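You operate a simulated robot arm through the tools that you are given. There is no shell and no other tool. Be economical: measure what you need, move in short steps, check, and stop when the job is done.

You run a simulated robot arm. Do the job below in one go: nothing can be reset, and whatever is moved stays where it is left.

TASK
Fit the die named on the card by the slide into its socket and push the slide in.
Fine: stand the old die in the free bay of the rack; leave the third die there.

The check looks at the end state, three seconds after you hand in, the way a careful person would. Anything else that was tipped, shoved, dropped, spilled or broken makes it a failure.

THE ROBOT
A 6-joint arm with a two-finger parallel gripper, fixed in place. Base frame: the origin is at the foot of the arm, x ahead of it, y to its left, z up; the work surface is at about z = 0.006. Readings come in m, rad, newtons and seconds.
With the tool pointing down near the work surface it reaches from about 0.14 to 0.58 m from the base axis. Its first joint turns from -1.152 to 1.152 rad. Payload 2.1 kg.
Tool frame: the origin (TCP) lies between the finger pads and is the grasp point; the fingertips stand 0.03 m ahead of it; z points along the fingers, y is the line along which they close. Largest opening 0.094 m; finger width 0.028, thickness 0.01; the body of the gripper, 0.05 by 0.096 m, starts 0.055 m behind the TCP.
Orientation is that of the tool frame in the base frame, as [roll, pitch, yaw] about the fixed x, y, z axes, in that order (R = Rz(yaw) Ry(pitch) Rx(roll)). With the fingers straight down and closing along the base's y, the tool's x points along the base's -x, its y along +y and its z along -z.

THE INTERFACE
- The arm moves only by the tool step_arm. Its argument "moves" is a list that holds one entry, the list of rows, each a list of 7 numbers: the shift along the base's x, y, z in m, then the turn, a rotation vector about the base's x, y, z in rad, then the opening, from 0 (shut) to 1 (fully open). In form: [[[x, y, z, rx, ry, rz, grip], ...]]. A call has 1 to 12 rows; each row shifts and turns the commanded pose from where the row before left it. A row lasts 0.2 s, in which the tool goes at most 0.05 m and 0.15 rad; a call with a longer step from one row to the next is refused whole, and so is a gripper value outside its range. Where a pose cannot be reached the arm comes as near as it can. A force on the tool above 70 N (or 10 N above the force at the start of the call, whichever is more), or a blocked arm, ends the call early, and 0.2 s more pass. The fingers move at their own pace (about 0.072 m/s each) and stop on an object; they squeeze with about 36 N. The grip force told is the motor's: it shows also when the fingers shut on nothing. Time passes only in rows, and 0.2 s behind the last, so rows that do not move let the fingers close. It gives the time, the measured TCP pose, the force on the tool (base axes), the opening and the grip force at its end, in the units of the frame above (readings bear some noise).
- Cameras (640 x 400 px; columns grow to the right, rows downward): "scene" is fixed at [0.0698, -0.3829, 0.4876]; the picture's right is [0.62, -0.79, 0.00], its down [-0.43, -0.34, -0.84] and it looks along [0.66, 0.52, -0.55] (base axes); focal length 266 px, centre (320, 200). "wrist" rides on the gripper at [-0.037, 0, -0.058] in the tool frame; the picture's right is [0.00, -1.00, 0.00], its down [0.97, 0.00, -0.24] and it looks along [0.24, 0.00, 0.97] (tool axes); focal length 218 px, centre (320, 200).
- capture(camera): a new picture of that camera. It takes no simulated time.
- measure_at(camera, pixels): for up to 12 pixels [column, row] of the newest picture of that camera ("zoom" is the newest enlarged one), the place [x, y, z] in the base frame of the surface seen there, good to about 0.002 m. It takes no simulated time.
- close_up(camera, box): a new picture of the part [left, top, right, bottom] of that camera's present view, enlarged. It takes no simulated time.
- sign_off(): hands the job in; it is judged then, once.

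Work in short steps. Measure before you move; look again where a grasp or a placing could have gone wrong, and mend it. You have 80 turns and 46 pictures in all, those below and enlarged ones among them. Open the gripper and draw the arm clear of the work before you hand the job in, unless the task says otherwise; then end with one line.

The tools are called after "Request:" by a JSON object that holds its "name" and its "arguments". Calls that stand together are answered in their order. step_arm: Moves the arm, as the interface text tells. Its arguments: {"type":"object","properties":{"moves":{"type":"array","items":{"type":"array","items":{"type":"array","items":{"type":"number"}}}}},"required":["moves"]} The other tools are called the same way: capture (camera) takes a picture; measure_at (camera, pixels) gives the place of the surface under pixels of a picture; close_up (camera, box) takes an enlarged picture of a part of a camera's view; sign_off () hands the job in.

At the start:

```text
time: 0.0
position: [0.3336, -0.0009, 0.3509]
tcp_rot: [3.141, 0.001, 3.141]
ft_force: [-0.2, 0.6, -0.6]
opening: 0.0942
grasp_force: 0.0
```

scene: 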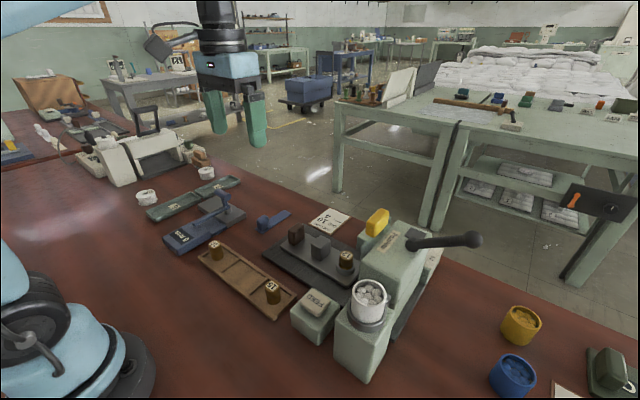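
wrist: 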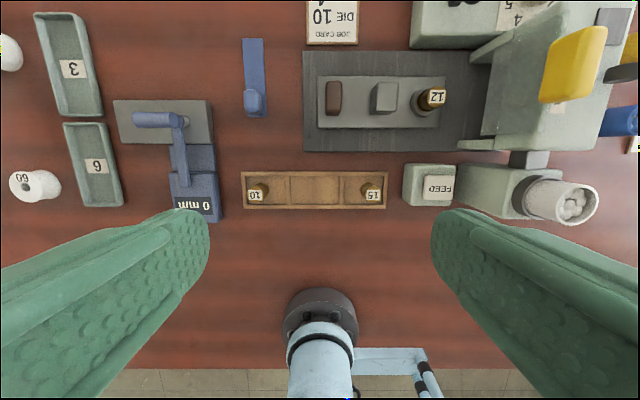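

The wrist view shows a rack with dies 10 and 15, and die 12 on the slide. The card at (332,20) reads upside down as perhaps "DIE 10". I'll enlarge the card and the slide.

Request:
{"name": "close_up", "arguments": {"camera": "wrist", "box": [230, 0, 480, 220]}}

Request:
{"name": "close_up", "arguments": {"camera": "scene", "box": [180, 190, 460, 365]}}

```text
1.82 times, centred on (355, 110) of wrist
```

zoom: 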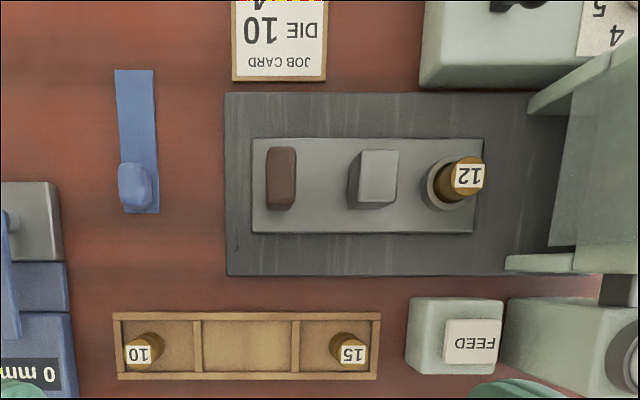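

```text
2.29 times, centred on (320, 278) of scene
```

zoom: 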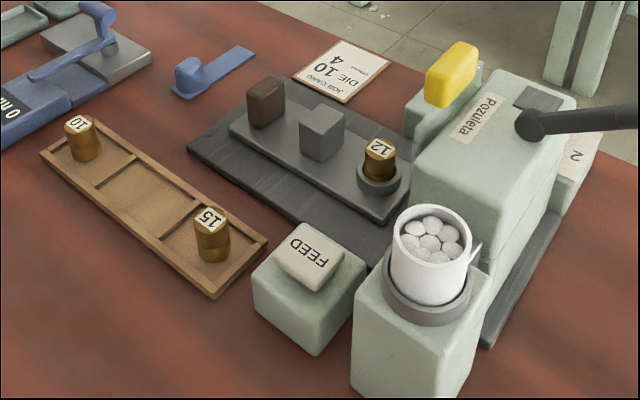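

The card says DIE 10; die 12 sits in the slide socket, and the middle bay is free. I'll measure dies, socket, slide and handle.

Request:
{"name": "measure_at", "arguments": {"camera": "zoom", "pixels": [[79, 124], [84, 150], [209, 218], [213, 245], [379, 148], [380, 168], [366, 190], [266, 88], [322, 118], [340, 165], [135, 182], [400, 205]]}}

Request:
{"name": "measure_at", "arguments": {"camera": "wrist", "pixels": [[255, 196], [373, 196], [437, 97], [421, 104], [335, 97], [385, 97], [318, 190], [330, 122], [292, 205], [292, 176], [342, 205], [480, 100]]}}

```text
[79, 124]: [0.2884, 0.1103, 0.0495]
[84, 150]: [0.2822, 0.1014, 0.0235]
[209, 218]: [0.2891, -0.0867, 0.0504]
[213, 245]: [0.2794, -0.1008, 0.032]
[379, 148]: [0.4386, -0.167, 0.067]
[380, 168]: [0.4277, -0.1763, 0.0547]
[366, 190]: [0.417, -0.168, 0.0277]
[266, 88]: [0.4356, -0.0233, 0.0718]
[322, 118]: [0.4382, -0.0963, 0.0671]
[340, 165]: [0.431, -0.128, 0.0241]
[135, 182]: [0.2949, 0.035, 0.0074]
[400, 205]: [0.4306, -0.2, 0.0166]
```

```text
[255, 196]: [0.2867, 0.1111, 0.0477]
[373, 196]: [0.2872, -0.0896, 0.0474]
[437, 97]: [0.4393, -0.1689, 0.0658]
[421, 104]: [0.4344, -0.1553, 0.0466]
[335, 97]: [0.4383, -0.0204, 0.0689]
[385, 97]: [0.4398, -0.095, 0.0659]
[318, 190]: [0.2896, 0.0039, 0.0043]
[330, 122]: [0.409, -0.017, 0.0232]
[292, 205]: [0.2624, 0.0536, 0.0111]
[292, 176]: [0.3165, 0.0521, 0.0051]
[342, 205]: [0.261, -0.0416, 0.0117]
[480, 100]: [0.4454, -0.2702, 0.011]
```

Next I need the die diameters, the socket ring height and the press clearance, so I'll enlarge the slide area.

Request:
{"name": "close_up", "arguments": {"camera": "scene", "box": [280, 205, 440, 305]}}

Request:
{"name": "measure_at", "arguments": {"camera": "wrist", "pixels": [[540, 70], [495, 60], [497, 90], [470, 145], [500, 130], [420, 25], [575, 60], [430, 185], [242, 190], [386, 190], [412, 110], [460, 85]]}}

```text
4.00 times, centred on (360, 255) of scene
```

zoom: 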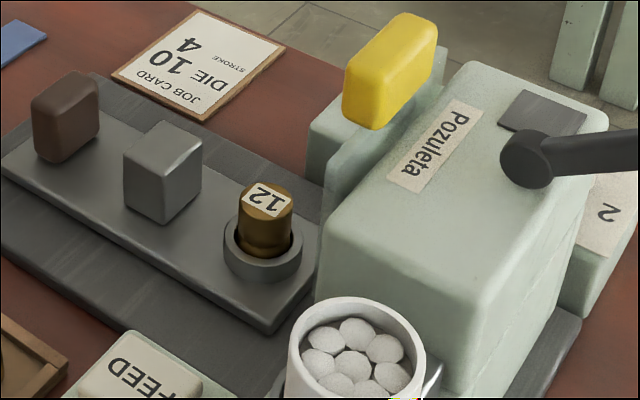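

```text
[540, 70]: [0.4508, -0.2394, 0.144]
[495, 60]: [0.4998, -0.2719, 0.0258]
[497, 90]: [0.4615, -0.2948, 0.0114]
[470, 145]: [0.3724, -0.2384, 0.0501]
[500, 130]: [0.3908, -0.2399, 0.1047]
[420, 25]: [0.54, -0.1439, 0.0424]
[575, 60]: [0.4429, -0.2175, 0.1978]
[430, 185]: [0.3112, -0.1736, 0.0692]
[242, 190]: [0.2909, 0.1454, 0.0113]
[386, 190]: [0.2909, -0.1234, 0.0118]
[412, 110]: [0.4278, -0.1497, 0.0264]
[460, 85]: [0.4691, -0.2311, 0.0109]
```

Press face is at y≈-0.238, and the yellow block may overhang. I'll measure it along with the ring and die from the zoom.

Request:
{"name": "measure_at", "arguments": {"camera": "zoom", "pixels": [[352, 80], [375, 110], [415, 30], [350, 110], [345, 150], [262, 200], [242, 225], [288, 232], [232, 240], [296, 255], [262, 268], [345, 250]]}}

Request:
{"name": "measure_at", "arguments": {"camera": "wrist", "pixels": [[548, 90], [555, 45], [595, 40], [590, 95], [328, 97], [342, 97], [335, 82], [335, 113], [377, 110], [244, 150], [248, 190], [382, 190]]}}

```text
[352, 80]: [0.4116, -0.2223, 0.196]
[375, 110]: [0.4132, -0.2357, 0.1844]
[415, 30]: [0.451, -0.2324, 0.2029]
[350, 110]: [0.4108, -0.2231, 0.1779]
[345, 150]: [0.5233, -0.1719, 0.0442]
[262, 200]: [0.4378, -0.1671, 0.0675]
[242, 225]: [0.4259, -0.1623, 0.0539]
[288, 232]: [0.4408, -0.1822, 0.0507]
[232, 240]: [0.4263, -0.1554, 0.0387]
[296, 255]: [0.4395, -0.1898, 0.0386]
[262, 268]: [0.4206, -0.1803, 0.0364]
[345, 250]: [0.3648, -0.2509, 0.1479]
```

```text
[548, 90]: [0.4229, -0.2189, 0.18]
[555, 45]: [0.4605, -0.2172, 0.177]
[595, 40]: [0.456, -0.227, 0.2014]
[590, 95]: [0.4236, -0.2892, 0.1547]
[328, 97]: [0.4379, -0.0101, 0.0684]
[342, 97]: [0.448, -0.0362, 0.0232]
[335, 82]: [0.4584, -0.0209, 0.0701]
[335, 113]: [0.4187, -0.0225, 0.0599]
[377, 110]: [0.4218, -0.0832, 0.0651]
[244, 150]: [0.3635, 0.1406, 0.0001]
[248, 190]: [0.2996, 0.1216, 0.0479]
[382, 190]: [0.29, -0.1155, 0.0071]
```

Yellow block overhangs at y≈-0.217, z≥0.155. I'll turn the gripper +90° about z, so it is slim towards the press and the camera faces away, while travelling to above die 12.

Request:
{"name": "step_arm", "arguments": {"moves": [[[0.0095, -0.01515, -0.0125, 0, 0, 0.1428, 1], [0.0095, -0.01515, -0.0125, 0, 0, 0.1428, 1], [0.0095, -0.01515, -0.0125, 0, 0, 0.1428, 1], [0.0095, -0.01515, -0.0125, 0, 0, 0.1428, 1], [0.0095, -0.01515, -0.0125, 0, 0, 0.1428, 1], [0.0095, -0.01515, -0.0125, 0, 0, 0.1428, 1], [0.0095, -0.01515, -0.0125, 0, 0, 0.1428, 1], [0.0095, -0.01515, -0.0125, 0, 0, 0.1428, 1], [0.0095, -0.01515, -0.0125, 0, 0, 0.1428, 1], [0.0095, -0.01515, -0.0125, 0, 0, 0.1428, 1], [0.0095, -0.01515, -0.0125, 0, 0, 0.1428, 1], [0, 0, 0, 0, 0, 0, 1]]]}}

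Request:
{"name": "capture", "arguments": {"camera": "wrist"}}

```text
time: 2.6
position: [0.4385, -0.1667, 0.213]
tcp_rot: [3.141, 0.0, -1.57]
ft_force: [0.0, -0.4, 0.0]
opening: 0.094
grasp_force: 0.0
```

```text
40 pictures are left
```

wrist: 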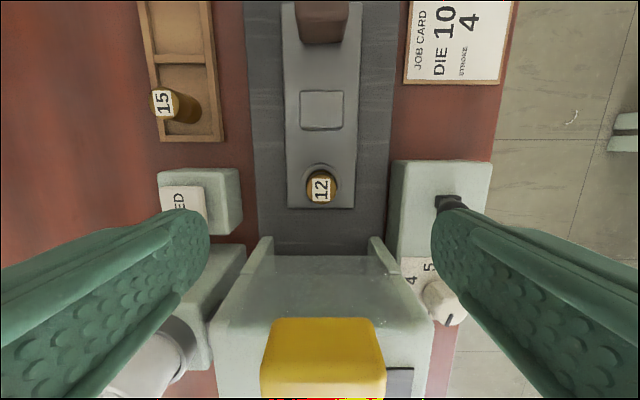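

Die 12 at (320,188). Checking the boxes either side and die centre precisely before descending.

Request:
{"name": "measure_at", "arguments": {"camera": "wrist", "pixels": [[320, 188], [309, 188], [332, 188], [395, 200], [240, 190], [267, 245], [375, 245], [305, 200], [320, 290], [448, 200], [303, 185], [340, 185]]}}

Request:
{"name": "close_up", "arguments": {"camera": "wrist", "box": [272, 150, 368, 210]}}

```text
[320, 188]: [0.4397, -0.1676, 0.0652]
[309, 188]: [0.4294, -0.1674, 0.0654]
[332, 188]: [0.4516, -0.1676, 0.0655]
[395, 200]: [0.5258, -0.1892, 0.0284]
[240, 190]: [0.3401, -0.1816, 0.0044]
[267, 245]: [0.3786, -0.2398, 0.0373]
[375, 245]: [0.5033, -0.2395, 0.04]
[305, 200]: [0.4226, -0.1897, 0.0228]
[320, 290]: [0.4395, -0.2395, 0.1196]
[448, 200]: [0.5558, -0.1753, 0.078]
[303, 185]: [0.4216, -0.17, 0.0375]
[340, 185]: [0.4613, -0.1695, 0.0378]
```

```text
6.67 times, centred on (320, 180) of wrist
```

zoom: 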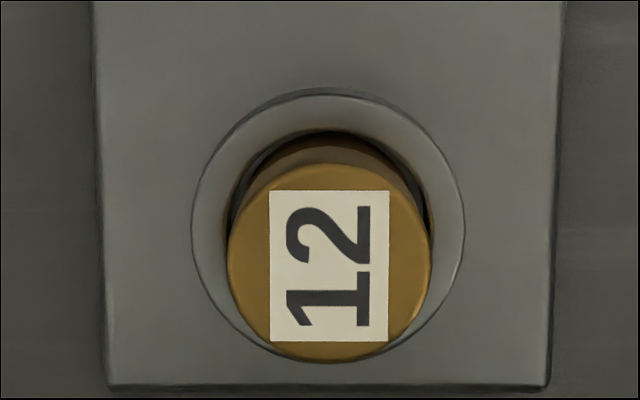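

Die 12 is ~29 mm wide, centre ≈(0.440,-0.168); the sides are clear. Descending with the opening reduced to ~0.064 to TCP z 0.073.

Request:
{"name": "step_arm", "arguments": {"moves": [[[0.0015, -0.001, -0.04, 0, 0, 0, 0.68], [0, 0, -0.04, 0, 0, 0, 0.68], [0, 0, -0.03, 0, 0, 0, 0.68], [0, 0, -0.02, 0, 0, 0, 0.68], [0, 0, -0.01, 0, 0, 0, 0.68], [0, 0, 0, 0, 0, 0, 0.68]]]}}

Request:
{"name": "capture", "arguments": {"camera": "wrist"}}

Request:
{"name": "close_up", "arguments": {"camera": "scene", "box": [260, 180, 440, 300]}}

```text
time: 3.6
position: [0.4394, -0.1729, 0.0918]
tcp_rot: [3.139, -0.018, -1.574]
ft_force: [0.1, -5.7, 9.7]
opening: 0.0639
grasp_force: 0.1
stopped in row 5: the force on the tool passed its limit (the readings are from after the stop); the commanded pose is now the measured one
```

```text
38 pictures are left
```

wrist: 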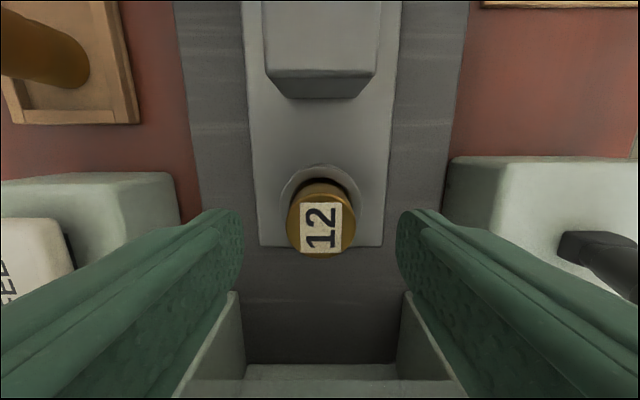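

```text
3.33 times, centred on (350, 240) of scene
```

zoom: 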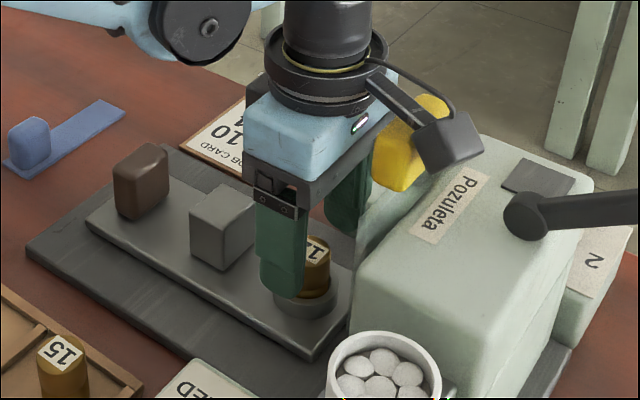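

The call stopped on contact at z 0.092: y was pushed to -0.173. The scene shows a black bracket on the gripper's tool +x side leaning on the yellow block (at about (440,140) in the zoom). I'll back straight up and check for harm.

Request:
{"name": "step_arm", "arguments": {"moves": [[[0, 0, 0.01, 0, 0, 0, 0.68], [0, 0.004, 0.03, 0, 0, 0, 0.68], [0, 0.01, 0.04, 0, 0, 0, 0.68], [0, 0.03, 0.04, 0, 0, 0, 0.68], [0, 0.04, 0.02, 0, 0, 0, 0.68], [0, 0.04, 0, 0, 0, 0, 0.68]]]}}

Request:
{"name": "capture", "arguments": {"camera": "scene"}}

```text
time: 5.0
position: [0.4392, -0.0513, 0.2319]
tcp_rot: [3.138, -0.017, -1.572]
ft_force: [-0.5, -0.4, -0.4]
opening: 0.0637
grasp_force: 0.1
```

```text
36 pictures are left
```

scene: 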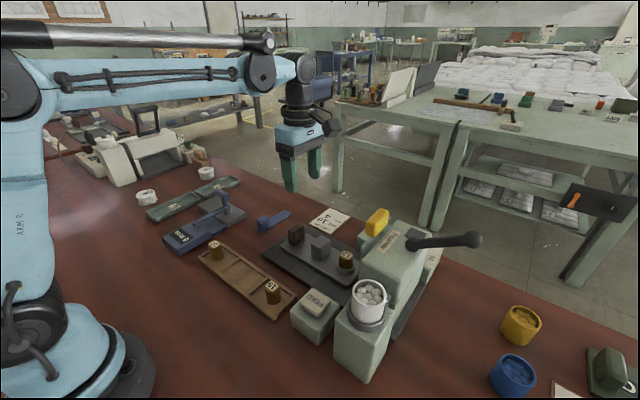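

The press and yellow block look unmoved (377,221). I'll remove the slight tilt and turn the gripper by -180° so the bracket points away from the press.

Request:
{"name": "step_arm", "arguments": {"moves": [[[0, 0, 0, 0.017, -0.003, 0, 0.68], [0, 0, 0, 0, 0, -0.1428, 0.68], [0, 0, 0, 0, 0, -0.1428, 0.68], [0, 0, 0, 0, 0, -0.1428, 0.68], [0, 0, 0, 0, 0, -0.1428, 0.68], [0, 0, 0, 0, 0, -0.1428, 0.68], [0, 0, 0, 0, 0, -0.1428, 0.68], [0, 0, 0, 0, 0, -0.1428, 0.68], [0, 0, 0, 0, 0, -0.1428, 0.68], [0, 0, 0, 0, 0, -0.1428, 0.68], [0, 0, 0, 0, 0, -0.1428, 0.68], [0, 0, 0, 0, 0, -0.1428, 0.68]]]}}

Request:
{"name": "step_arm", "arguments": {"moves": [[[0, 0, 0, 0, 0, -0.1428, 0.68], [0, 0, 0, 0, 0, -0.1428, 0.68], [0, 0, 0, 0, 0, -0.1428, 0.68], [0, 0, 0, 0, 0, -0.1428, 0.68], [0, 0, 0, 0, 0, -0.1428, 0.68], [0, 0, 0, 0, 0, -0.1428, 0.68], [0, 0, 0, 0, 0, -0.1428, 0.68], [0, 0, 0, 0, 0, -0.1428, 0.68], [0, 0, 0, 0, 0, -0.1428, 0.68], [0, 0, 0, 0, 0, -0.1428, 0.68], [0, 0, 0, 0, 0, -0.1428, 0.68], [0, 0, 0, 0, 0, 0, 0.68]]]}}

Request:
{"name": "capture", "arguments": {"camera": "wrist"}}

Request:
{"name": "capture", "arguments": {"camera": "scene"}}

```text
time: 7.6
position: [0.4393, -0.0492, 0.2318]
tcp_rot: [3.141, 0.0, 3.139]
ft_force: [0.0, 0.4, -0.6]
opening: 0.0638
grasp_force: 0.0
```

```text
time: 10.2
position: [0.4395, -0.0491, 0.2316]
tcp_rot: [3.14, 0.0, 1.568]
ft_force: [-0.1, 0.4, 1.0]
opening: 0.0639
grasp_force: 0.0
```

```text
35 pictures are left
```

wrist: 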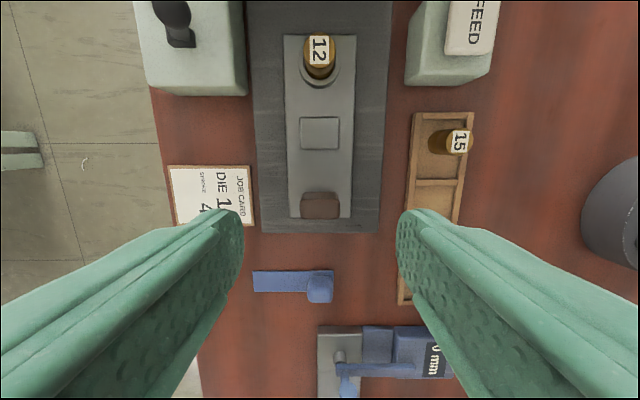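

```text
34 pictures are left
```

scene: 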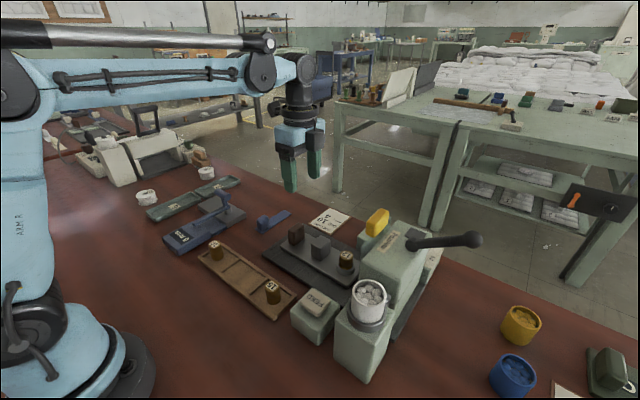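

The bracket now faces +y, away from the press. Die 12 is at (319,52); re-measure it and the ring.

Request:
{"name": "measure_at", "arguments": {"camera": "wrist", "pixels": [[318, 47], [306, 45], [333, 45], [320, 84], [302, 70], [339, 70], [303, 192], [340, 192], [320, 217], [320, 135], [320, 203]]}}

```text
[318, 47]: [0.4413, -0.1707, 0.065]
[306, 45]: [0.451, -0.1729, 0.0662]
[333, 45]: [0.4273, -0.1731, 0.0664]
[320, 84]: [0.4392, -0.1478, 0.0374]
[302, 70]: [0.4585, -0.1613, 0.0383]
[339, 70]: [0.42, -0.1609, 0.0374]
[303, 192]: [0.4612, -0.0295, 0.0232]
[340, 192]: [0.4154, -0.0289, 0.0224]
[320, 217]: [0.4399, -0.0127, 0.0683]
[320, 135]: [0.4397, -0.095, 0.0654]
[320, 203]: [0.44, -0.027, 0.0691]
```

Socket centre ≈(0.4395,-0.1685). Moving over it high, then descending carefully to TCP z 0.074.

Request:
{"name": "step_arm", "arguments": {"moves": [[[0, -0.04, 0, 0, 0, 0, 0.68], [0, -0.04, 0, 0, 0, 0, 0.68], [0, -0.0394, 0, 0, 0, 0, 0.68], [0, 0, -0.04, 0, 0, 0, 0.68], [0, 0, -0.04, 0, 0, 0, 0.68], [0, 0, -0.04, 0, 0, 0, 0.68], [0, 0, 0, 0, 0, 0, 0.68]]]}}

Request:
{"name": "capture", "arguments": {"camera": "wrist"}}

Request:
{"name": "close_up", "arguments": {"camera": "scene", "box": [260, 180, 440, 300]}}

```text
time: 11.8
position: [0.4374, -0.1678, 0.1115]
tcp_rot: [3.14, 0.001, 1.57]
ft_force: [0.0, 0.2, 0.0]
opening: 0.064
grasp_force: 0.1
```

```text
33 pictures are left
```

wrist: 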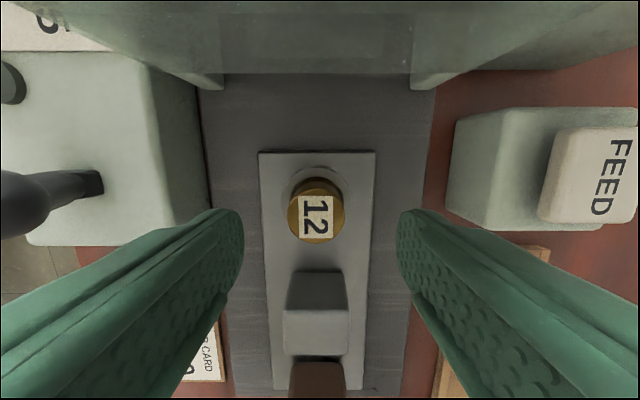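

```text
3.33 times, centred on (350, 240) of scene
```

zoom: 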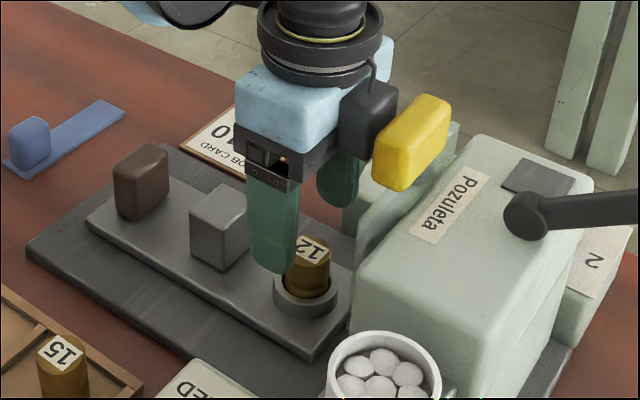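

Clear so far, force ~0. The wrist camera body runs close past the yellow block, so I nudge +1.5 mm in y, +2 mm in x, and go down to z 0.074.

Request:
{"name": "step_arm", "arguments": {"moves": [[[0.002, 0.0015, -0.005, 0, 0, 0, 0.68], [0, 0, -0.012, 0, 0, 0, 0.68], [0, 0, -0.012, 0, 0, 0, 0.68], [0, 0, -0.008, 0, 0, 0, 0.68], [0, 0, 0, 0, 0, 0, 0.68]]]}}

```text
time: 13.0
position: [0.4397, -0.1668, 0.075]
tcp_rot: [3.139, 0.0, 1.57]
ft_force: [-0.8, 0.4, 0.1]
opening: 0.0639
grasp_force: 0.1
```

No contact. Closing on die 12.

Request:
{"name": "step_arm", "arguments": {"moves": [[[0, 0, 0, 0, 0, 0, 0.25], [0, 0, 0, 0, 0, 0, 0.2], [0, 0, 0, 0, 0, 0, 0], [0, 0, 0, 0, 0, 0, 0]]]}}

Request:
{"name": "close_up", "arguments": {"camera": "wrist", "box": [200, 130, 440, 280]}}

```text
time: 14.0
position: [0.4403, -0.1669, 0.0749]
tcp_rot: [3.14, 0.001, 1.57]
ft_force: [0.2, 0.7, -0.5]
opening: 0.0289
grasp_force: 35.9
```

```text
2.67 times, centred on (320, 205) of wrist
```

zoom: 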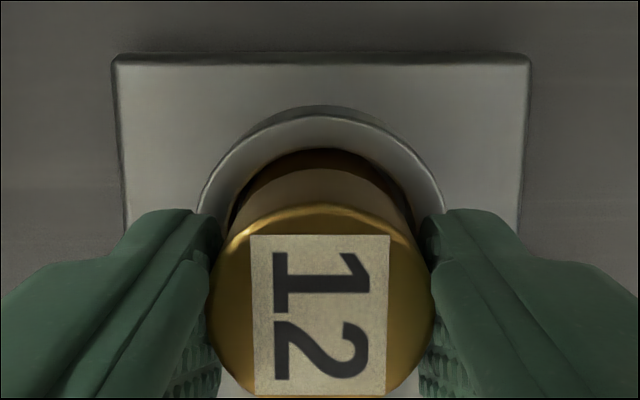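

Die 12 is gripped (29 mm, 36 N). Lifting straight up slowly.

Request:
{"name": "step_arm", "arguments": {"moves": [[[0, 0, 0.005, 0, 0, 0, 0], [0, 0, 0.01, 0, 0, 0, 0], [0, 0, 0.02, 0, 0, 0, 0], [0, 0, 0.03, 0, 0, 0, 0], [0, 0, 0.03, 0, 0, 0, 0], [0, 0.01, 0.02, 0, 0, 0, 0], [0, 0.04, 0, 0, 0, 0, 0], [0, 0, 0, 0, 0, 0, 0]]]}}

Request:
{"name": "capture", "arguments": {"camera": "scene"}}

Request:
{"name": "capture", "arguments": {"camera": "wrist"}}

```text
time: 15.8
position: [0.4425, -0.1155, 0.1912]
tcp_rot: [3.139, -0.001, 1.571]
ft_force: [0.4, 0.0, -2.2]
opening: 0.029
grasp_force: 35.9
```

```text
30 pictures are left
```

scene: 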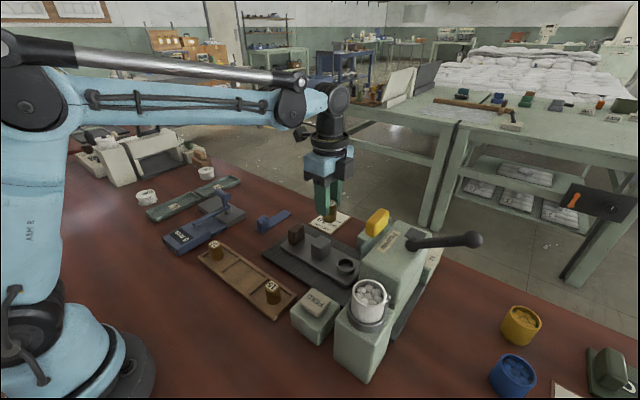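

```text
29 pictures are left
```

wrist: 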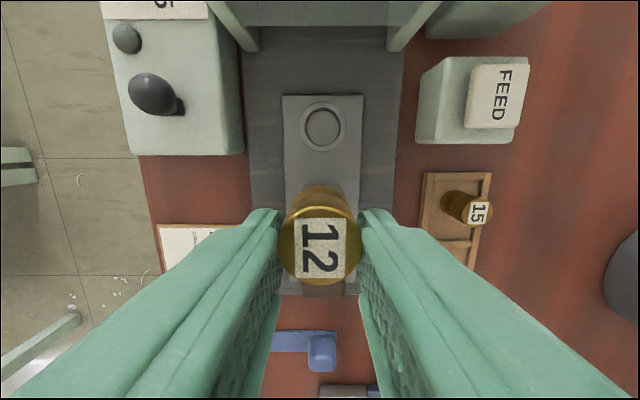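

Die 12 is out cleanly. The empty socket is visible at (323,127); I measure it, plus the free bay.

Request:
{"name": "measure_at", "arguments": {"camera": "wrist", "pixels": [[300, 127], [346, 127], [323, 104], [323, 151], [323, 127], [478, 211], [432, 190]]}}

Request:
{"name": "close_up", "arguments": {"camera": "wrist", "box": [275, 92, 371, 152]}}

Request:
{"name": "measure_at", "arguments": {"camera": "zoom", "pixels": [[190, 230], [458, 230], [325, 90], [325, 378], [325, 235], [200, 230], [450, 235], [325, 105]]}}

Request:
{"name": "close_up", "arguments": {"camera": "scene", "box": [180, 180, 380, 305]}}

Request:
{"name": "measure_at", "arguments": {"camera": "zoom", "pixels": [[118, 212], [122, 256], [296, 328], [293, 383], [170, 300], [230, 270], [120, 295], [255, 340], [205, 335], [170, 250], [475, 130], [475, 115]]}}

```text
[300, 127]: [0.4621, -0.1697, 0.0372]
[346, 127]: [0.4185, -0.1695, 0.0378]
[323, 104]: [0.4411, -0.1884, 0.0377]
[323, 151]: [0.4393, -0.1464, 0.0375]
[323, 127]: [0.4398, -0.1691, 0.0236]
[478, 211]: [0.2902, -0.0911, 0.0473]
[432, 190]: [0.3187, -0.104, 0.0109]
```

```text
6.67 times, centred on (323, 122) of wrist
```

zoom: 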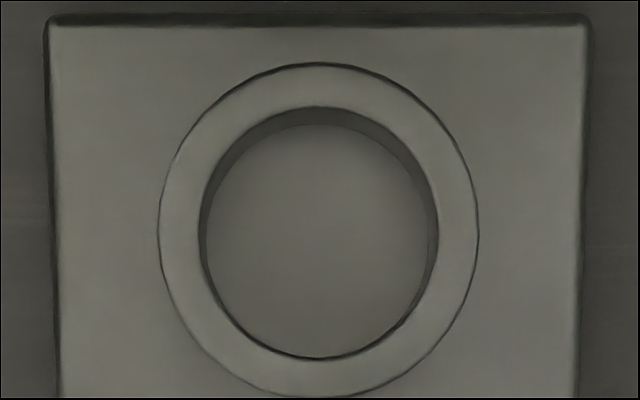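

```text
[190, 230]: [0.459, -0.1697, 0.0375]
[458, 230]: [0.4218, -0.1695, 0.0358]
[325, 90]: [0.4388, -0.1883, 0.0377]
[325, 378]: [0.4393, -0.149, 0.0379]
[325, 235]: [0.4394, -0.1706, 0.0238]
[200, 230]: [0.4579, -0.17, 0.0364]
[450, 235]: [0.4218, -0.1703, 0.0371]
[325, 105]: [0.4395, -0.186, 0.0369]
```

```text
3.20 times, centred on (280, 242) of scene
```

zoom: 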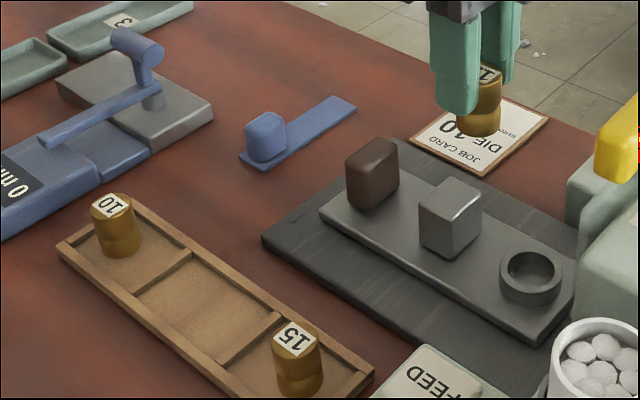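

```text
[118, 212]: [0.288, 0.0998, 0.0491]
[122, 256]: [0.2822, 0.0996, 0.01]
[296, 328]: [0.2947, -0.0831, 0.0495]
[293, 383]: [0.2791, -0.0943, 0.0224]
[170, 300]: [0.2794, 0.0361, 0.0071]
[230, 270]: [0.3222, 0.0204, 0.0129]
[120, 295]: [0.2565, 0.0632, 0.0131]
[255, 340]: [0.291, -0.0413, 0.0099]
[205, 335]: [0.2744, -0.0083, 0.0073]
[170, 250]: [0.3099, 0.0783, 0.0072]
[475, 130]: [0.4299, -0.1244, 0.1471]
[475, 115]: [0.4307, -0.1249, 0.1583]
```

Socket centre ≈(0.440,-0.1685), floor z 0.0237, bore ~33 mm. Free bay centre ≈(0.290,0.007), floor 0.007. Carrying die 12 to above the bay.

Request:
{"name": "step_arm", "arguments": {"moves": [[[-0.0304, 0.0249, 0, 0, 0, 0, 0], [-0.0304, 0.0249, 0, 0, 0, 0, 0], [-0.0304, 0.0249, 0, 0, 0, 0, 0], [-0.0304, 0.0249, 0, 0, 0, 0, 0], [-0.0304, 0.0249, 0, 0, 0, 0, 0], [0, 0, -0.04, 0, 0, 0, 0], [0, 0, -0.03, 0, 0, 0, 0], [0, 0, 0, 0, 0, 0, 0]]]}}

Request:
{"name": "capture", "arguments": {"camera": "wrist"}}

Request:
{"name": "close_up", "arguments": {"camera": "scene", "box": [160, 180, 340, 330]}}

```text
time: 17.6
position: [0.2901, 0.0064, 0.119]
tcp_rot: [3.14, 0.001, 1.571]
ft_force: [-0.8, -0.4, -2.5]
opening: 0.0288
grasp_force: 36.2
```

```text
26 pictures are left
```

wrist: 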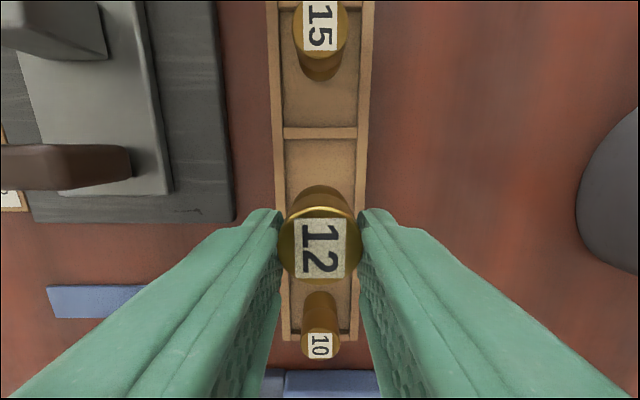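

```text
2.67 times, centred on (250, 255) of scene
```

zoom: 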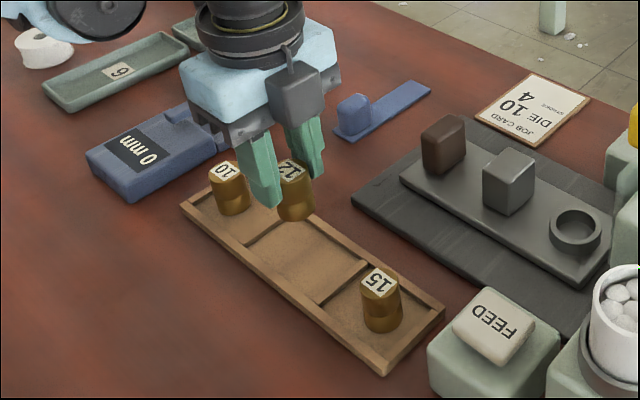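

Die 12 hangs over the middle bay. I'll measure the dividers and rims to centre it.

Request:
{"name": "measure_at", "arguments": {"camera": "zoom", "pixels": [[262, 232], [250, 242], [335, 287], [325, 300], [300, 290], [205, 215], [420, 315]]}}

Request:
{"name": "measure_at", "arguments": {"camera": "wrist", "pixels": [[320, 133], [279, 150], [362, 150], [300, 270], [320, 160], [320, 340], [320, 20]]}}

```text
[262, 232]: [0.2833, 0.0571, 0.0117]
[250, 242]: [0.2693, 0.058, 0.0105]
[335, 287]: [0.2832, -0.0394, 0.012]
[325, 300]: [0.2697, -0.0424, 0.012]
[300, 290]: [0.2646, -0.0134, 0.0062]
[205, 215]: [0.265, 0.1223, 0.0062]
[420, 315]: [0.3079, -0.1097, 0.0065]
```

```text
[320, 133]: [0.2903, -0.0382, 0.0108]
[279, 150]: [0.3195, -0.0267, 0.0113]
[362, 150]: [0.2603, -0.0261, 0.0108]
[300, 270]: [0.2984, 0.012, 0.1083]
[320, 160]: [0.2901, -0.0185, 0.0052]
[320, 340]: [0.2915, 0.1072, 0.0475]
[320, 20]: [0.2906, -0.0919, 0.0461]
```

Bay centre is (0.290,0.009), floor 0.006. Lowering to TCP z≈0.058.

Request:
{"name": "step_arm", "arguments": {"moves": [[[0, 0.004, -0.02, 0, 0, 0, 0], [0, 0, -0.02, 0, 0, 0, 0], [0, 0, -0.014, 0, 0, 0, 0], [0, 0, -0.005, 0, 0, 0, 0], [0, 0, 0, 0, 0, 0, 0]]]}}

Request:
{"name": "close_up", "arguments": {"camera": "scene", "box": [190, 210, 310, 310]}}

```text
time: 18.8
position: [0.2898, 0.0123, 0.0611]
tcp_rot: [3.14, 0.001, 1.573]
ft_force: [-0.3, -0.8, -2.3]
opening: 0.029
grasp_force: 36.4
```

```text
4.00 times, centred on (250, 260) of scene
```

zoom: 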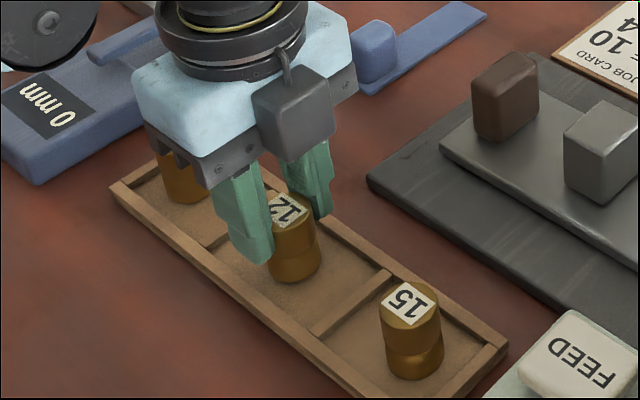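

Still hanging just above the floor (force -2.3 N is its weight). Lowering in millimetre steps until contact.

Request:
{"name": "step_arm", "arguments": {"moves": [[[0, 0, -0.002, 0, 0, 0, 0], [0, 0, -0.001, 0, 0, 0, 0], [0, 0, 0, 0, 0, 0, 0]]]}}

```text
time: 19.6
position: [0.2899, 0.0114, 0.0576]
tcp_rot: [3.141, 0.001, 1.569]
ft_force: [0.0, 0.5, 4.3]
opening: 0.0292
grasp_force: 35.5
```

Contact (+4.3 N). Opening gently and rising.

Request:
{"name": "step_arm", "arguments": {"moves": [[[0, 0, 0, 0, 0, 0, 0.4], [0, 0, 0, 0, 0, 0, 0.6], [0, 0, 0, 0, 0, 0, 0.65], [0, 0, 0.03, 0, 0, 0, 0.65], [0, 0, 0.04, 0, 0, 0, 0.65], [0, 0, 0.03, 0, 0, 0, 0.65], [0, 0.03, 0, 0, 0, 0, 0.65], [0, 0.03, 0, 0, 0, 0, 0.65], [0, 0.03, 0, 0, 0, 0, 0.65], [0, 0, 0, 0, 0, 0, 0.65]]]}}

Request:
{"name": "capture", "arguments": {"camera": "wrist"}}

Request:
{"name": "close_up", "arguments": {"camera": "scene", "box": [150, 170, 330, 330]}}

```text
time: 21.8
position: [0.29, 0.1022, 0.1568]
tcp_rot: [3.141, 0.001, 1.571]
ft_force: [-0.6, 0.2, 0.6]
opening: 0.0608
grasp_force: 0.1
```

```text
23 pictures are left
```

wrist: 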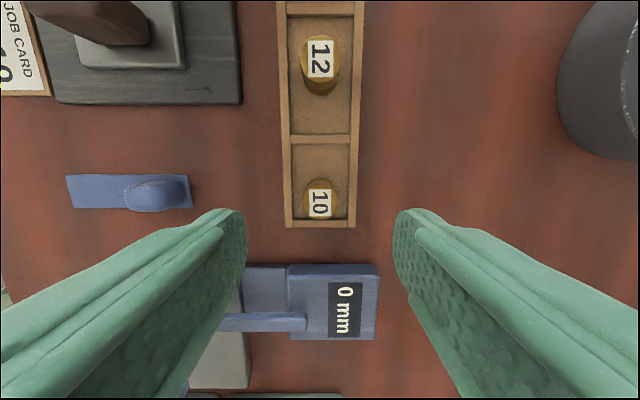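

```text
2.50 times, centred on (240, 250) of scene
```

zoom: 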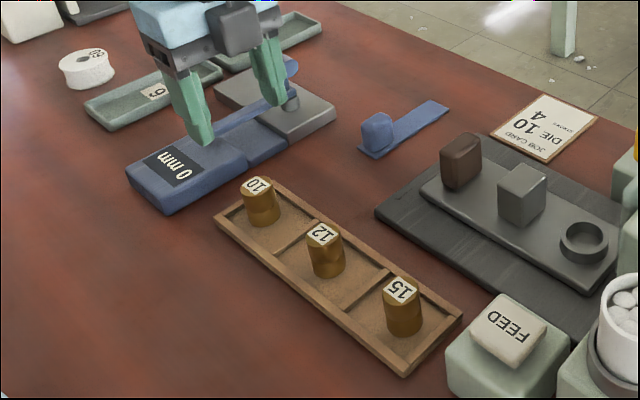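

Die 12 stands upright in the middle bay. Measuring die 10 and the blue gauge near it.

Request:
{"name": "measure_at", "arguments": {"camera": "wrist", "pixels": [[320, 204], [306, 200], [335, 200], [320, 183], [320, 218], [310, 265], [330, 272], [250, 320], [320, 60], [320, 138], [320, 225]]}}

Request:
{"name": "close_up", "arguments": {"camera": "wrist", "box": [272, 170, 368, 230]}}

```text
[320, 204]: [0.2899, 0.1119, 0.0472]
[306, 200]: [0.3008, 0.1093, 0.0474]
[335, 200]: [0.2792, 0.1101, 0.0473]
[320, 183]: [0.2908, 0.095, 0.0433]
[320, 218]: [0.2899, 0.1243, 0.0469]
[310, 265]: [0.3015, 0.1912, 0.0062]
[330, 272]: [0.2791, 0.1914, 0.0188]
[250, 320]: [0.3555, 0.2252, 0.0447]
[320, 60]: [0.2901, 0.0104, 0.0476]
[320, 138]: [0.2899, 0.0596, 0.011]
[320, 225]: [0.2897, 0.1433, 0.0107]
```

```text
6.67 times, centred on (320, 200) of wrist
```

zoom: 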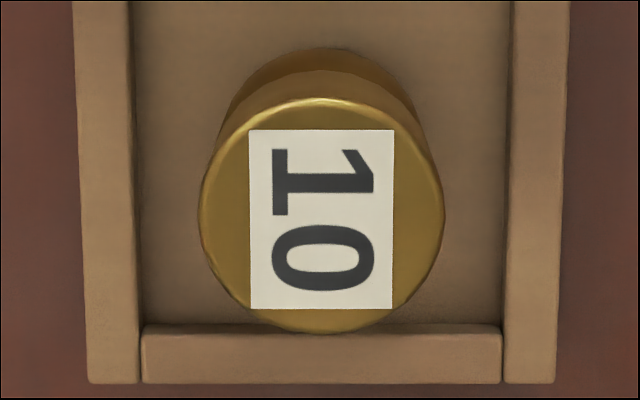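

Die 10 centre ≈(0.290,0.111). Descending over it.

Request:
{"name": "step_arm", "arguments": {"moves": [[[0, 0.0103, 0, 0, 0, 0, 0.65], [0, 0, -0.03, 0, 0, 0, 0.65], [0, 0, -0.03, 0, 0, 0, 0.65], [0, 0, -0.025, 0, 0, 0, 0.65], [0, 0, -0.013, 0, 0, 0, 0.65], [0, 0, 0, 0, 0, 0, 0.65]]]}}

Request:
{"name": "capture", "arguments": {"camera": "wrist"}}

```text
time: 23.2
position: [0.2902, 0.1121, 0.0586]
tcp_rot: [3.14, 0.001, 1.572]
ft_force: [0.6, -0.3, -0.2]
opening: 0.0612
grasp_force: 0.0
```

```text
20 pictures are left
```

wrist: 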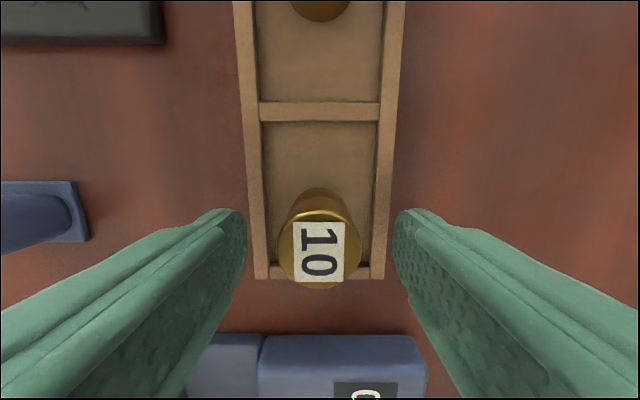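

Centred at (320,250). Closing, then lifting.

Request:
{"name": "step_arm", "arguments": {"moves": [[[0, 0, 0, 0, 0, 0, 0.3], [0, 0, 0, 0, 0, 0, 0.2], [0, 0, 0, 0, 0, 0, 0], [0, 0, 0, 0, 0, 0, 0], [0, 0, 0.01, 0, 0, 0, 0], [0, 0, 0.03, 0, 0, 0, 0], [0, 0, 0.04, 0, 0, 0, 0], [0, 0, 0.04, 0, 0, 0, 0], [0, 0, 0, 0, 0, 0, 0]]]}}

Request:
{"name": "capture", "arguments": {"camera": "wrist"}}

```text
time: 25.2
position: [0.2903, 0.111, 0.1812]
tcp_rot: [3.141, 0.001, 1.571]
ft_force: [-0.2, 0.8, -2.2]
opening: 0.0289
grasp_force: 35.7
```

```text
19 pictures are left
```

wrist: 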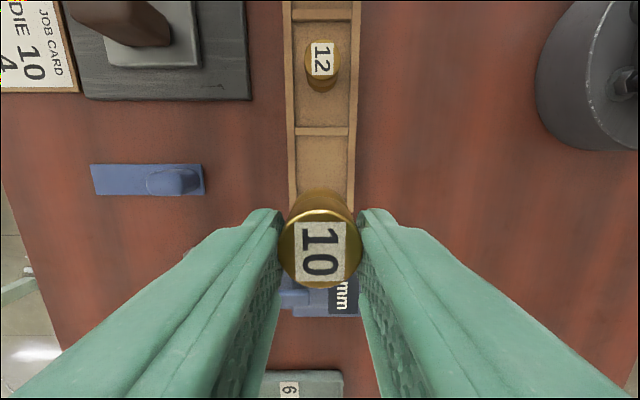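

Die 10 is lifted. Checking the die's offset relative to the TCP (0.2903,0.111) before placing.

Request:
{"name": "measure_at", "arguments": {"camera": "wrist", "pixels": [[320, 250], [285, 248], [356, 248], [320, 217], [320, 212], [320, 285], [320, 280]]}}

Request:
{"name": "step_arm", "arguments": {"moves": [[[0.03, -0.04, 0, 0, 0, 0, 0], [0.03, -0.04, 0, 0, 0, 0, 0], [0.03, -0.04, 0, 0, 0, 0, 0], [0.03, -0.04, 0, 0, 0, 0, 0], [0.03, -0.04, 0, 0, 0, 0, 0], [0, -0.04, 0, 0, 0, 0, 0], [0, -0.038, 0, 0, 0, 0, 0], [0, 0, 0, 0, 0, 0, 0], [0, 0, 0, 0, 0, 0, 0]]]}}

```text
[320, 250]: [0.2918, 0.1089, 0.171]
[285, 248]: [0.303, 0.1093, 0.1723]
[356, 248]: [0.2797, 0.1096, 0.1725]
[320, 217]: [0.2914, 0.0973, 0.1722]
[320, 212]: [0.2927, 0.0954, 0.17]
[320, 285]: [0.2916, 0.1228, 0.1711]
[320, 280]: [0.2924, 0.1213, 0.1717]
```

```text
time: 27.2
position: [0.4401, -0.1671, 0.1798]
tcp_rot: [3.14, -0.001, 1.571]
ft_force: [0.5, -0.7, -2.4]
opening: 0.0288
grasp_force: 36.1
```

Die offset from the TCP is ≈(0,-0.002), so TCP (0.440,-0.167) puts it over the socket. Lowering to just above the ring and looking.

Request:
{"name": "step_arm", "arguments": {"moves": [[[0, 0, -0.03, 0, 0, 0, 0], [0, 0, -0.03, 0, 0, 0, 0], [0, 0, -0.02, 0, 0, 0, 0], [0, 0, 0, 0, 0, 0, 0], [0, 0, 0, 0, 0, 0, 0]]]}}

Request:
{"name": "capture", "arguments": {"camera": "wrist"}}

Request:
{"name": "close_up", "arguments": {"camera": "scene", "box": [290, 210, 410, 290]}}

```text
time: 28.4
position: [0.4399, -0.1663, 0.0983]
tcp_rot: [3.14, 0.001, 1.57]
ft_force: [0.0, -0.2, -1.6]
opening: 0.0287
grasp_force: 35.9
```

```text
18 pictures are left
```

wrist: 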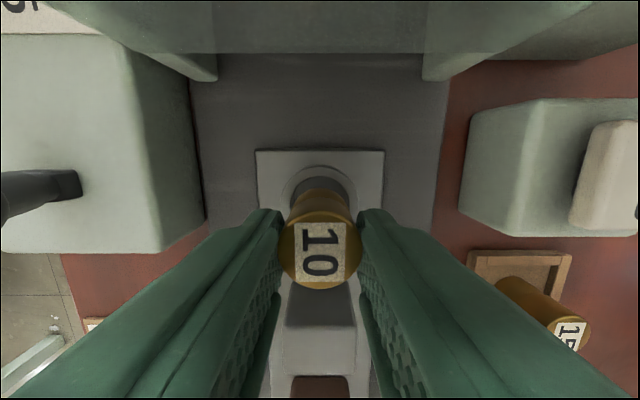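

```text
5.00 times, centred on (350, 250) of scene
```

zoom: 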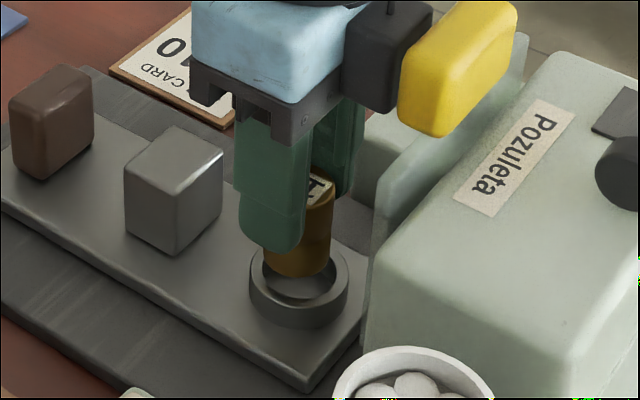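

Aligned over the ring with no contact. Lowering slowly into the socket.

Request:
{"name": "step_arm", "arguments": {"moves": [[[0, -0.0005, -0.006, 0, 0, 0, 0], [0, 0, -0.005, 0, 0, 0, 0], [0, 0, -0.004, 0, 0, 0, 0], [0, 0, -0.004, 0, 0, 0, 0], [0, 0, 0, 0, 0, 0, 0]]]}}

```text
time: 29.4
position: [0.4399, -0.1669, 0.0846]
tcp_rot: [3.141, 0.002, 1.572]
ft_force: [-0.4, -0.3, 18.5]
opening: 0.0291
grasp_force: 35.5
stopped in row 5: the force on the tool passed its limit (the readings are from after the stop); the commanded pose is now the measured one
```

Contact at z 0.0846 with 18 N up, earlier than the expected 0.076. Looking before going on.

Request:
{"name": "close_up", "arguments": {"camera": "scene", "box": [310, 230, 390, 285]}}

Request:
{"name": "close_up", "arguments": {"camera": "wrist", "box": [240, 130, 400, 290]}}

```text
7.27 times, centred on (350, 258) of scene
```

zoom: 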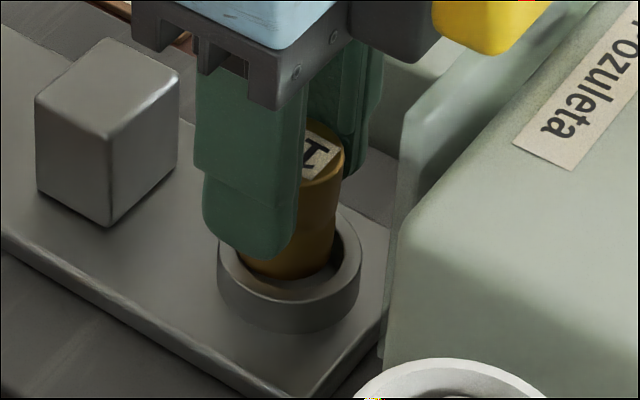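

```text
2.50 times, centred on (320, 210) of wrist
```

zoom: 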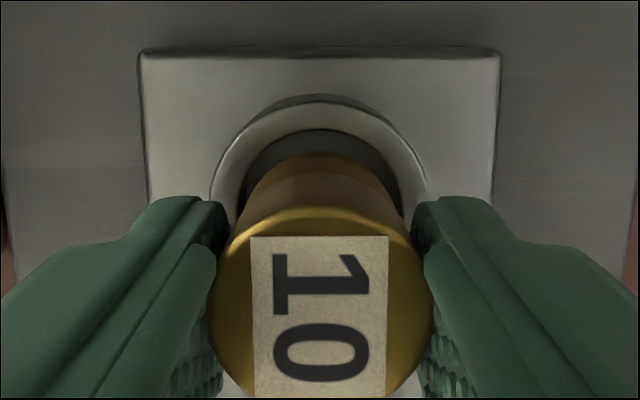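

The gap shows on the -y side (top of the wrist view), so the die sits on the ring's +y lip. Lift 5 mm, shift 2.5 mm to -y, and lower again.

Request:
{"name": "step_arm", "arguments": {"moves": [[[0, 0, 0.006, 0, 0, 0, 0], [0, -0.0025, 0, 0, 0, 0, 0], [0, 0, 0, 0, 0, 0, 0]]]}}

Request:
{"name": "step_arm", "arguments": {"moves": [[[0, 0, -0.004, 0, 0, 0, 0], [0, 0, -0.003, 0, 0, 0, 0], [0, 0, -0.003, 0, 0, 0, 0], [0, 0, 0, 0, 0, 0, 0]]]}}

```text
time: 30.2
position: [0.4387, -0.1688, 0.0901]
tcp_rot: [-3.14, -0.001, 1.57]
ft_force: [-0.2, -0.3, -2.1]
opening: 0.0288
grasp_force: 35.9
```

```text
time: 31.2
position: [0.4393, -0.1681, 0.0793]
tcp_rot: [-3.141, -0.001, 1.569]
ft_force: [0.3, -1.1, -1.8]
opening: 0.0289
grasp_force: 35.9
```

Now it went past the lip without force (z 0.079). Lowering the last millimetres to the floor.

Request:
{"name": "step_arm", "arguments": {"moves": [[[0, 0, -0.0015, 0, 0, 0, 0], [0, 0, -0.001, 0, 0, 0, 0], [0, 0, 0, 0, 0, 0, 0]]]}}

Request:
{"name": "close_up", "arguments": {"camera": "scene", "box": [310, 230, 390, 285]}}

```text
time: 32.0
position: [0.4401, -0.1687, 0.0779]
tcp_rot: [3.141, -0.001, 1.573]
ft_force: [0.2, -0.2, -2.3]
opening: 0.0289
grasp_force: 36.2
```

```text
7.27 times, centred on (350, 258) of scene
```

zoom: 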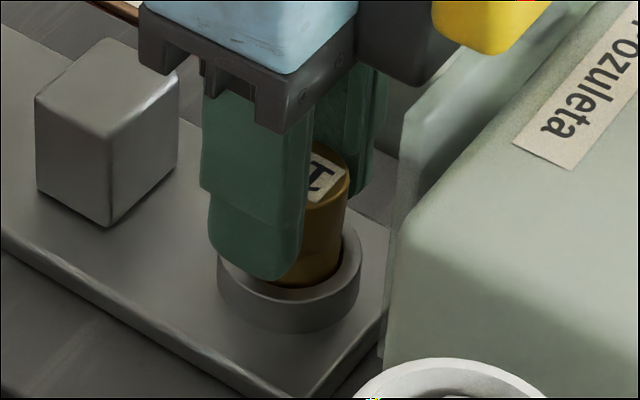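

Die is inside the ring but still hanging. A few more millimetres.

Request:
{"name": "step_arm", "arguments": {"moves": [[[0, 0, -0.0015, 0, 0, 0, 0], [0, 0, -0.001, 0, 0, 0, 0], [0, 0, 0, 0, 0, 0, 0]]]}}

```text
time: 32.8
position: [0.4401, -0.1694, 0.0754]
tcp_rot: [3.141, -0.001, 1.571]
ft_force: [0.0, 0.4, -2.1]
opening: 0.0289
grasp_force: 35.9
```

Request:
{"name": "step_arm", "arguments": {"moves": [[[0, 0, -0.0015, 0, 0, 0, 0], [0, 0, -0.001, 0, 0, 0, 0], [0, 0, 0, 0, 0, 0, 0]]]}}

```text
time: 33.6
position: [0.439, -0.1699, 0.0725]
tcp_rot: [-3.142, 0.001, 1.571]
ft_force: [-0.2, 0.0, 0.3]
opening: 0.0286
grasp_force: 36.6
```

Weight has come off (≈0 N): it is touching the floor. Opening gently and rising.

Request:
{"name": "step_arm", "arguments": {"moves": [[[0, 0, -0.0005, 0, 0, 0, 0], [0, 0, 0, 0, 0, 0, 0.4], [0, 0, 0, 0, 0, 0, 0.6], [0, 0, 0, 0, 0, 0, 0.65], [0, 0.001, 0.03, 0, 0, 0, 0.65], [0, 0, 0.04, 0, 0, 0, 0.65], [0, 0, 0.04, 0, 0, 0, 0.65], [0, 0.04, 0, 0, 0, 0, 0.65], [0, 0.04, 0, 0, 0, 0, 0.65], [0, 0.04, 0, 0, 0, 0, 0.5], [0, 0.045, 0, 0, 0, 0, 0], [0, 0, 0, 0, 0, 0, 0]]]}}

Request:
{"name": "capture", "arguments": {"camera": "wrist"}}

Request:
{"name": "close_up", "arguments": {"camera": "scene", "box": [260, 200, 420, 300]}}

```text
time: 36.2
position: [0.4393, -0.0021, 0.181]
tcp_rot: [3.14, 0.0, 1.569]
ft_force: [0.7, 0.4, 0.6]
opening: 0.0
grasp_force: 32.7
```

```text
13 pictures are left
```

wrist: 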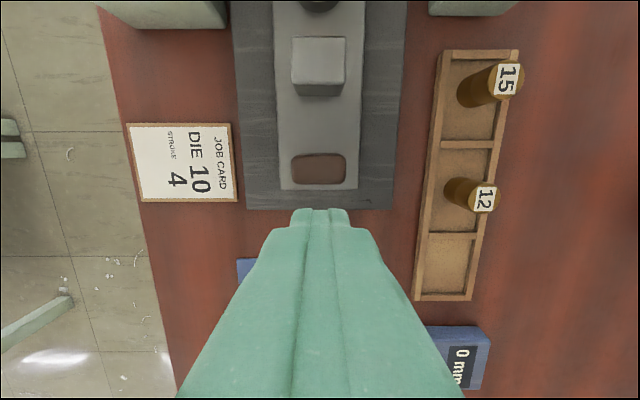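

```text
4.00 times, centred on (340, 250) of scene
```

zoom: 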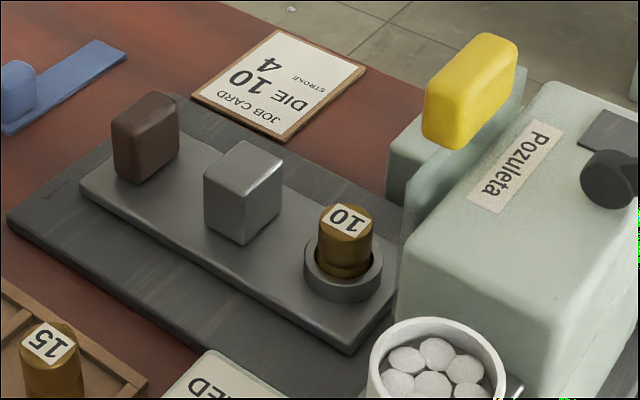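

Die 10 stands in the socket. Check its top height and tilt, plus the handle's faces.

Request:
{"name": "measure_at", "arguments": {"camera": "zoom", "pixels": [[346, 209], [346, 230], [325, 220], [366, 225], [346, 292], [146, 105], [165, 100]]}}

Request:
{"name": "measure_at", "arguments": {"camera": "wrist", "pixels": [[320, 156], [320, 182], [294, 168], [345, 168], [320, 168], [318, 68], [320, 188]]}}

```text
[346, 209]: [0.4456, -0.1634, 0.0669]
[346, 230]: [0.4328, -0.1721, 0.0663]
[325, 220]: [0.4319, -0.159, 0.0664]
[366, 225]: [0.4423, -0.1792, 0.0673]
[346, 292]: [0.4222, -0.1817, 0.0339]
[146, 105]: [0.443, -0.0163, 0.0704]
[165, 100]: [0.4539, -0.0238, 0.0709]
```

```text
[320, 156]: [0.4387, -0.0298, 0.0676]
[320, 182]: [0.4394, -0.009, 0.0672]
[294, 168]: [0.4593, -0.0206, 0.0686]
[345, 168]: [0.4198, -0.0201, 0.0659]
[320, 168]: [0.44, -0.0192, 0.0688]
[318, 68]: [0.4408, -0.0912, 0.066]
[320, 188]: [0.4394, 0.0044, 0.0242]
```

Die 10 is fully seated and level (top z 0.0665). Now placing the closed fingers behind the handle (+y face ≈ -0.007).

Request:
{"name": "step_arm", "arguments": {"moves": [[[0, 0.024, 0, 0, 0, 0, 0], [0, 0, -0.04, 0, 0, 0, 0], [0, 0, -0.04, 0, 0, 0, 0], [0, 0, -0.03, 0, 0, 0, 0], [0, 0, 0, 0, 0, 0, 0]]]}}

Request:
{"name": "close_up", "arguments": {"camera": "scene", "box": [240, 180, 400, 300]}}

```text
time: 37.4
position: [0.4403, 0.022, 0.0726]
tcp_rot: [3.141, -0.001, 1.572]
ft_force: [-0.3, -0.6, -0.2]
opening: 0.0
grasp_force: 33.2
```

```text
3.33 times, centred on (320, 240) of scene
```

zoom: 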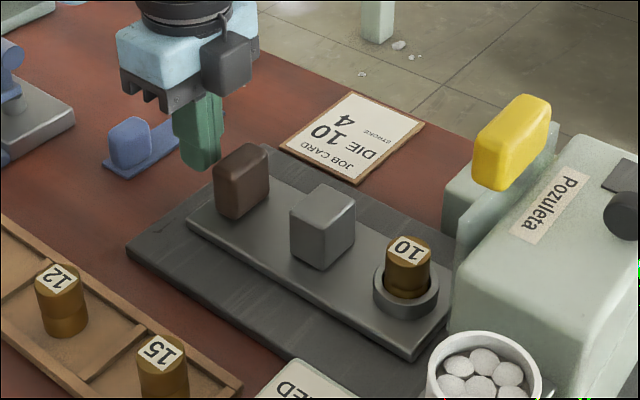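

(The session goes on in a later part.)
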